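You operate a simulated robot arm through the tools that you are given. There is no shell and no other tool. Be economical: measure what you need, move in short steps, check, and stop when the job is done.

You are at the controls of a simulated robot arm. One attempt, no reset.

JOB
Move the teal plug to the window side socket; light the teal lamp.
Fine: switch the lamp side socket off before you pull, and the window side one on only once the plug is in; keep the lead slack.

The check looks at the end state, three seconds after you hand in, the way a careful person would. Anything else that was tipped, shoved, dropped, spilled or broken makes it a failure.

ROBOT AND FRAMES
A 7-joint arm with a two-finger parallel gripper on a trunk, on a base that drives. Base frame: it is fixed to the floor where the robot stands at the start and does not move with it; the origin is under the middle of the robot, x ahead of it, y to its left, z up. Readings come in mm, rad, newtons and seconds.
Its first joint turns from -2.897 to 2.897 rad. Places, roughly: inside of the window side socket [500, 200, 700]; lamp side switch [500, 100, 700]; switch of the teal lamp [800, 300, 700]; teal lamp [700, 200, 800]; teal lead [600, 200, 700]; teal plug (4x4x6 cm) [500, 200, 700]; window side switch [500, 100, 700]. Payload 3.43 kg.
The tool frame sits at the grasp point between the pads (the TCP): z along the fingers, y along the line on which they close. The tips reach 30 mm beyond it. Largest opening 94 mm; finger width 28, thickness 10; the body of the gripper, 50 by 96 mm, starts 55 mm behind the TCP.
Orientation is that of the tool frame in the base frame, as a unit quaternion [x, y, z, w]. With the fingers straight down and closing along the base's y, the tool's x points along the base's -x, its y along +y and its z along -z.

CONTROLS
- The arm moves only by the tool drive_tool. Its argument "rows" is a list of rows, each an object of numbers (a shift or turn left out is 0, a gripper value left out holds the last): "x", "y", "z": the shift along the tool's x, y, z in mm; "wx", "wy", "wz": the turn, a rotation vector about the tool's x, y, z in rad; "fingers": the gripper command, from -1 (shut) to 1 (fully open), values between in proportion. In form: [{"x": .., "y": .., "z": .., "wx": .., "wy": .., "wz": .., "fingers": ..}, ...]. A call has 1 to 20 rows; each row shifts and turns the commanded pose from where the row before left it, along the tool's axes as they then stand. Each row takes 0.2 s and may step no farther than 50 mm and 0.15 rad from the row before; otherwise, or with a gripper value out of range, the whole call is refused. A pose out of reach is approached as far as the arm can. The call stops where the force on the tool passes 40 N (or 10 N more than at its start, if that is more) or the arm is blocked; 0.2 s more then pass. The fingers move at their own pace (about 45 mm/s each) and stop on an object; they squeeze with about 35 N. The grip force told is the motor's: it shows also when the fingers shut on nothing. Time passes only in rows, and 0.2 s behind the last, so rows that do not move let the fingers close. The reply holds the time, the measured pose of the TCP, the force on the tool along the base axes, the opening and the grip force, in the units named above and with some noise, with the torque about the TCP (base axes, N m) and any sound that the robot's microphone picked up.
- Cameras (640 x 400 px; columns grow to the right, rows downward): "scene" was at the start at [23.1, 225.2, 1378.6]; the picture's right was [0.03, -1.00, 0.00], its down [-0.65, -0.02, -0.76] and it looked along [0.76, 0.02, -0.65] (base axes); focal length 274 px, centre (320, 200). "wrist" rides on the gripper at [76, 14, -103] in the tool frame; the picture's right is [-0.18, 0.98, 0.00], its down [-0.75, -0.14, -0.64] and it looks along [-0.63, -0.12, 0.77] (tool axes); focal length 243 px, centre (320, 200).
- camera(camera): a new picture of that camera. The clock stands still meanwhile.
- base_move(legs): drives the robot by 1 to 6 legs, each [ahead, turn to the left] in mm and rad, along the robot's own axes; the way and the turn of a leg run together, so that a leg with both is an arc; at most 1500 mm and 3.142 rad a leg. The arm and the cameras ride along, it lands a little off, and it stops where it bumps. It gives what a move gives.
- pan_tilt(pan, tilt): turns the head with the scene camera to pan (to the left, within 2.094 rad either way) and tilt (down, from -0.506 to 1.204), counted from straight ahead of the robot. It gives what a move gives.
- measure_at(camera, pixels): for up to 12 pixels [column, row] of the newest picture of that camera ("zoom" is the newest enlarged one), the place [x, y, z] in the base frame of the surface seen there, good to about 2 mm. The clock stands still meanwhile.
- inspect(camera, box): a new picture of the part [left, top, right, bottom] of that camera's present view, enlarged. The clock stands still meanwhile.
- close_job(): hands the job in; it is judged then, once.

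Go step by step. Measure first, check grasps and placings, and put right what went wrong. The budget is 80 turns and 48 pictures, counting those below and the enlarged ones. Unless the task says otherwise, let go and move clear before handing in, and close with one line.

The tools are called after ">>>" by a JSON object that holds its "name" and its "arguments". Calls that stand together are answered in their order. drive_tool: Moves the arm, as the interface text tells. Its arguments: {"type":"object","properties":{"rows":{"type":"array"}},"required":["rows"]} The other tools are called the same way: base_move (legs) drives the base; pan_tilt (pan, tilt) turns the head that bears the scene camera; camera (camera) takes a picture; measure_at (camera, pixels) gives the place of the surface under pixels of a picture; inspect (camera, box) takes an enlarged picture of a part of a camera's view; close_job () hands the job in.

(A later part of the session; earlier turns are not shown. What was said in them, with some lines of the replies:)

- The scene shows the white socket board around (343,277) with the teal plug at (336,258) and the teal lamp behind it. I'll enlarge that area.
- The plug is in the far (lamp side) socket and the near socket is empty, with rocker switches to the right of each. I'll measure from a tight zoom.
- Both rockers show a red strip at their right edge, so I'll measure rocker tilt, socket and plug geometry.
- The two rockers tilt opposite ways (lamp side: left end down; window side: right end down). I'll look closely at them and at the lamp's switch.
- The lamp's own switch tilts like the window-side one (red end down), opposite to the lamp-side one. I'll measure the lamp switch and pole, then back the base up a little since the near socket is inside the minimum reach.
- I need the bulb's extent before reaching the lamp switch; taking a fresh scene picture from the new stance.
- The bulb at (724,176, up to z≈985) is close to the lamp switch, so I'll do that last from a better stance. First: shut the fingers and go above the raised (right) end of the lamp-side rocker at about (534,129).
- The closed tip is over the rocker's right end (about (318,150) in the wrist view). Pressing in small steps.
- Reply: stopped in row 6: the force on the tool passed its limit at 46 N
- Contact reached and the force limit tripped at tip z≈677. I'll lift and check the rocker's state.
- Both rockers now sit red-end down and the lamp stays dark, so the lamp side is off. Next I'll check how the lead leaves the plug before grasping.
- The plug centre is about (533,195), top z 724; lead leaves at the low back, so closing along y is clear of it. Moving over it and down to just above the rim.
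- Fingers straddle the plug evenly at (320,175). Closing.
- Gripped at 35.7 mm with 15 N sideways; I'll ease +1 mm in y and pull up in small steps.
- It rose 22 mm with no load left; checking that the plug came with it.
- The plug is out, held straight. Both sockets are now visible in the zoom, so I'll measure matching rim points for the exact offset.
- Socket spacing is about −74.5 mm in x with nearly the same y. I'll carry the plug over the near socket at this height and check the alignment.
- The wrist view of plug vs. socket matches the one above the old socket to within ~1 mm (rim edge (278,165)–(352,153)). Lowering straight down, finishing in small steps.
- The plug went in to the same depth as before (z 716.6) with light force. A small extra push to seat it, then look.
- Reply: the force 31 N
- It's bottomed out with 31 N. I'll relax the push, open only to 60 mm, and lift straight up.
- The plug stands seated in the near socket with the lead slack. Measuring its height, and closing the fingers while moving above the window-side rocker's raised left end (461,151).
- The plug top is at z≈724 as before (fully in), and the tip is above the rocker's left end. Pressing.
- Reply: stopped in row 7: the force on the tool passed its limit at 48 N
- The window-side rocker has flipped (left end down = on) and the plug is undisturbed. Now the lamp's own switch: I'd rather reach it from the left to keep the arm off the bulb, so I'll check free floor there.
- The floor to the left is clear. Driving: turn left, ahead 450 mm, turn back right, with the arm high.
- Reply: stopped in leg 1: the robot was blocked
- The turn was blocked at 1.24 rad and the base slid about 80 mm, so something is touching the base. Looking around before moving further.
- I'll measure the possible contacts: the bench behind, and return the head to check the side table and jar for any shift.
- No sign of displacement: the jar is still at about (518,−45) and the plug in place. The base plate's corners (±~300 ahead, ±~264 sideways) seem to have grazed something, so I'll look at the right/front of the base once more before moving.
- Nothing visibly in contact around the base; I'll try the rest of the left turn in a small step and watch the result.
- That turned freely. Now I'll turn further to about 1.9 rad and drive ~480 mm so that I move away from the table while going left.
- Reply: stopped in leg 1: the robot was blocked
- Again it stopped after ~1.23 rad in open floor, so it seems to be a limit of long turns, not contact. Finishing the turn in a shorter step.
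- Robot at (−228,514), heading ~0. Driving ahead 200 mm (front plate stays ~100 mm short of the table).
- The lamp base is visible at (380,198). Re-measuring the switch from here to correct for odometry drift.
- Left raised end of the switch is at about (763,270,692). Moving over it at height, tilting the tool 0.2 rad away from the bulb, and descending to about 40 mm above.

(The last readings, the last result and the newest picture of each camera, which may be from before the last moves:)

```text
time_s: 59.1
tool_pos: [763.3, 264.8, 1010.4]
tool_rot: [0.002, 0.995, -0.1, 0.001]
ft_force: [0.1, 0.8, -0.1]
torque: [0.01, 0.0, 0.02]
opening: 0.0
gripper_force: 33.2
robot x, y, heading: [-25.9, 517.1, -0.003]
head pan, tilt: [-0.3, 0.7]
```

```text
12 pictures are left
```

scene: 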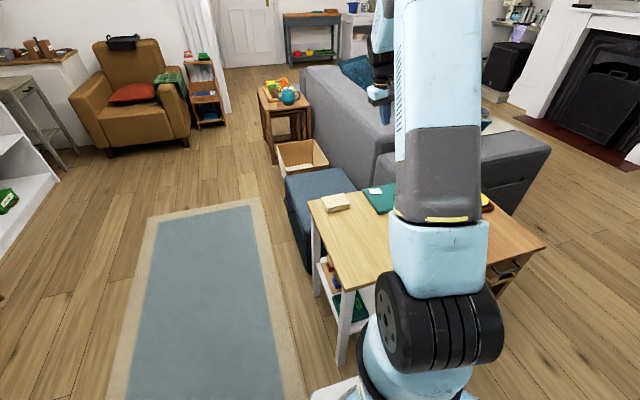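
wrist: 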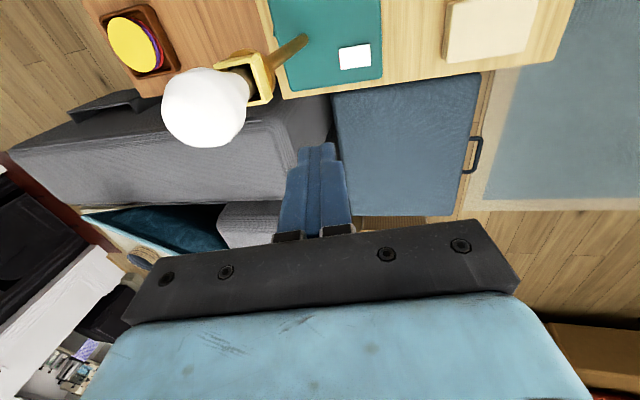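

The bulb is well to the left of the fingers. Descending in stages.

>>> {"name": "drive_tool", "arguments": {"rows": [{"z": 29.4, "y": 6}, {"z": 29.4, "y": 6}, {"z": 29.4, "y": 6}, {"z": 29.4, "y": 6}, {"z": 29.4, "y": 6}, {}]}}

>>> {"name": "camera", "arguments": {"camera": "wrist"}}

```text
time_s: 60.5
tool_pos: [761.7, 267.7, 860.9]
tool_rot: [0.001, 0.995, -0.099, 0.0]
ft_force: [0.5, -0.5, 0.0]
torque: [0.01, 0.01, 0.01]
opening: 0.0
gripper_force: 33.1
robot x, y, heading: [-24.4, 519.5, 0.006]
head pan, tilt: [-0.3, 0.7]
```

```text
11 pictures are left
```

wrist: 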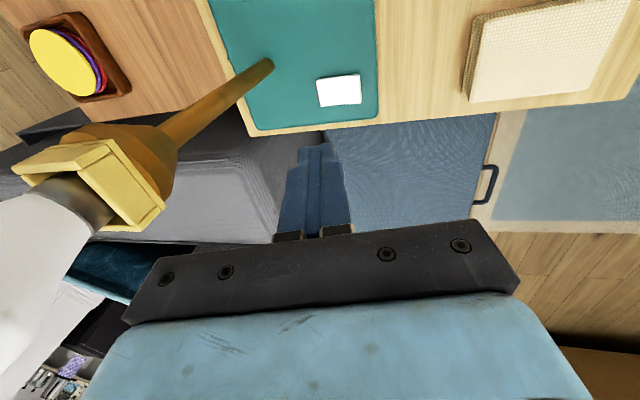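

Clearance to the bulb remains ~40 mm. Continuing down to ~z 745.

>>> {"name": "drive_tool", "arguments": {"rows": [{"z": 29.4, "y": 6}, {"z": 29.4, "y": 6}, {"z": 29.4, "y": 6}, {"z": 24, "y": 5}, {}]}}

>>> {"name": "camera", "arguments": {"camera": "wrist"}}

```text
time_s: 61.7
tool_pos: [763.3, 266.6, 745.9]
tool_rot: [0.002, 0.995, -0.098, 0.001]
ft_force: [-0.5, 0.2, 0.0]
torque: [0.0, 0.01, -0.03]
opening: 0.0
gripper_force: 33.4
robot x, y, heading: [-26.8, 515.5, 0.002]
head pan, tilt: [-0.3, 0.7]
```

```text
10 pictures are left
```

wrist: 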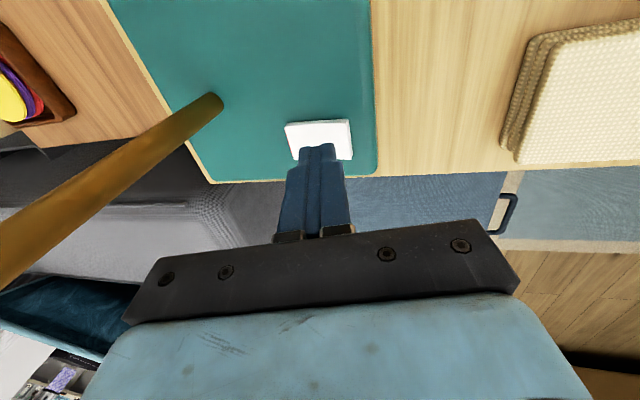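

The tip is near the switch's left part; shifting 4 mm further to the raised end and pressing in small steps.

>>> {"name": "drive_tool", "arguments": {"rows": [{"y": 4}, {"z": 10, "y": 2}, {"z": 6, "y": 1.2}, {"z": 3, "y": 0.6}, {"z": 2, "y": 0.4}, {"z": 2, "y": 0.4}, {"z": 2, "y": 0.4}, {"z": 2, "y": 0.4}, {"z": 2, "y": 0.4}]}}

>>> {"name": "camera", "arguments": {"camera": "wrist"}}

```text
time_s: 63.7
tool_pos: [761.4, 269.8, 718.7]
tool_rot: [0.002, 0.995, -0.099, 0.002]
ft_force: [-11.5, 4.7, 17.5]
torque: [0.2, 0.39, 0.06]
opening: 0.0
gripper_force: 33.3
robot x, y, heading: [-26.1, 519.7, -0.003]
head pan, tilt: [-0.3, 0.7]
stopped in row 9: the force on the tool passed its limit at 45 N (the readings are from after the stop); the commanded pose is now the measured one
```

```text
9 pictures are left
```

wrist: 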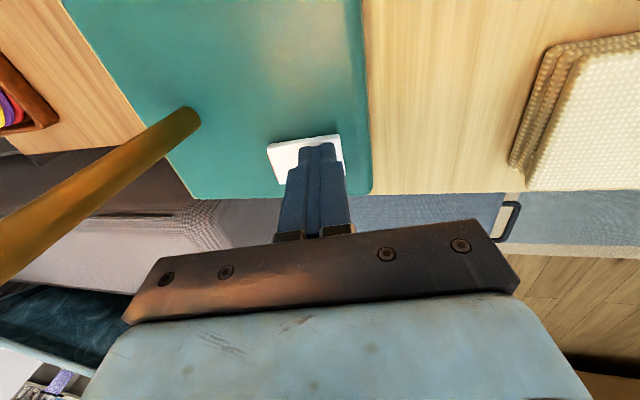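

The scene now has warm light on the gripper: the lamp is lit. Lifting straight up the way I came.

>>> {"name": "drive_tool", "arguments": {"rows": [{"z": -20, "y": -4}, {"z": -29.4, "y": -6}, {"z": -39.2, "y": -8}, {"z": -39.2, "y": -8}, {"z": -39.2, "y": -8}, {"z": -39.2, "y": -8}, {"z": -39.2, "y": -8}, {"z": -39.2, "y": -8}, {"z": -20, "y": -4}, {"y": 40}, {"y": 45}, {"y": 45}, {"y": 45}]}}

>>> {"name": "camera", "arguments": {"camera": "wrist"}}

>>> {"name": "camera", "arguments": {"camera": "scene"}}

```text
time_s: 66.5
tool_pos: [765.0, 441.0, 995.1]
tool_rot: [0.002, 0.995, -0.1, 0.002]
ft_force: [0.3, -1.0, -0.8]
torque: [0.02, -0.01, 0.03]
opening: 0.2
gripper_force: 33.2
robot x, y, heading: [-27.4, 517.9, 0.004]
head pan, tilt: [-0.3, 0.7]
```

```text
8 pictures are left
```

wrist: 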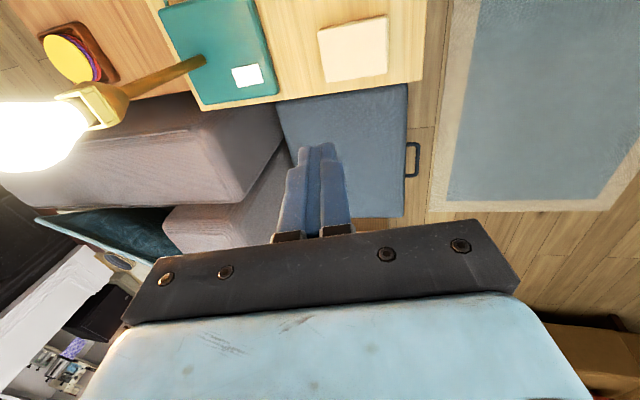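

```text
7 pictures are left
```

scene: 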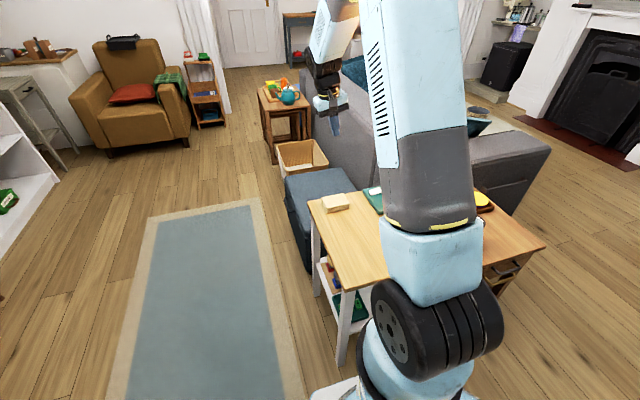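

The bulb at (30,140) in the wrist view is glowing, the lamp and the block stand where they were, and the arm is clear. Handing in.

>>> {"name": "close_job", "arguments": {}}

```text
The job is handed in.
```

The teal plug is now in the window side socket and the teal lamp is lit. I switched the lamp side socket off before pulling, and the window side one on only once the plug was seated; the lead looked slack after the move. While I was driving round to reach the lamp's own switch, two long turns stopped as "blocked". I saw no contact, and the jar, block, plug and lamp showed no sign of having moved.
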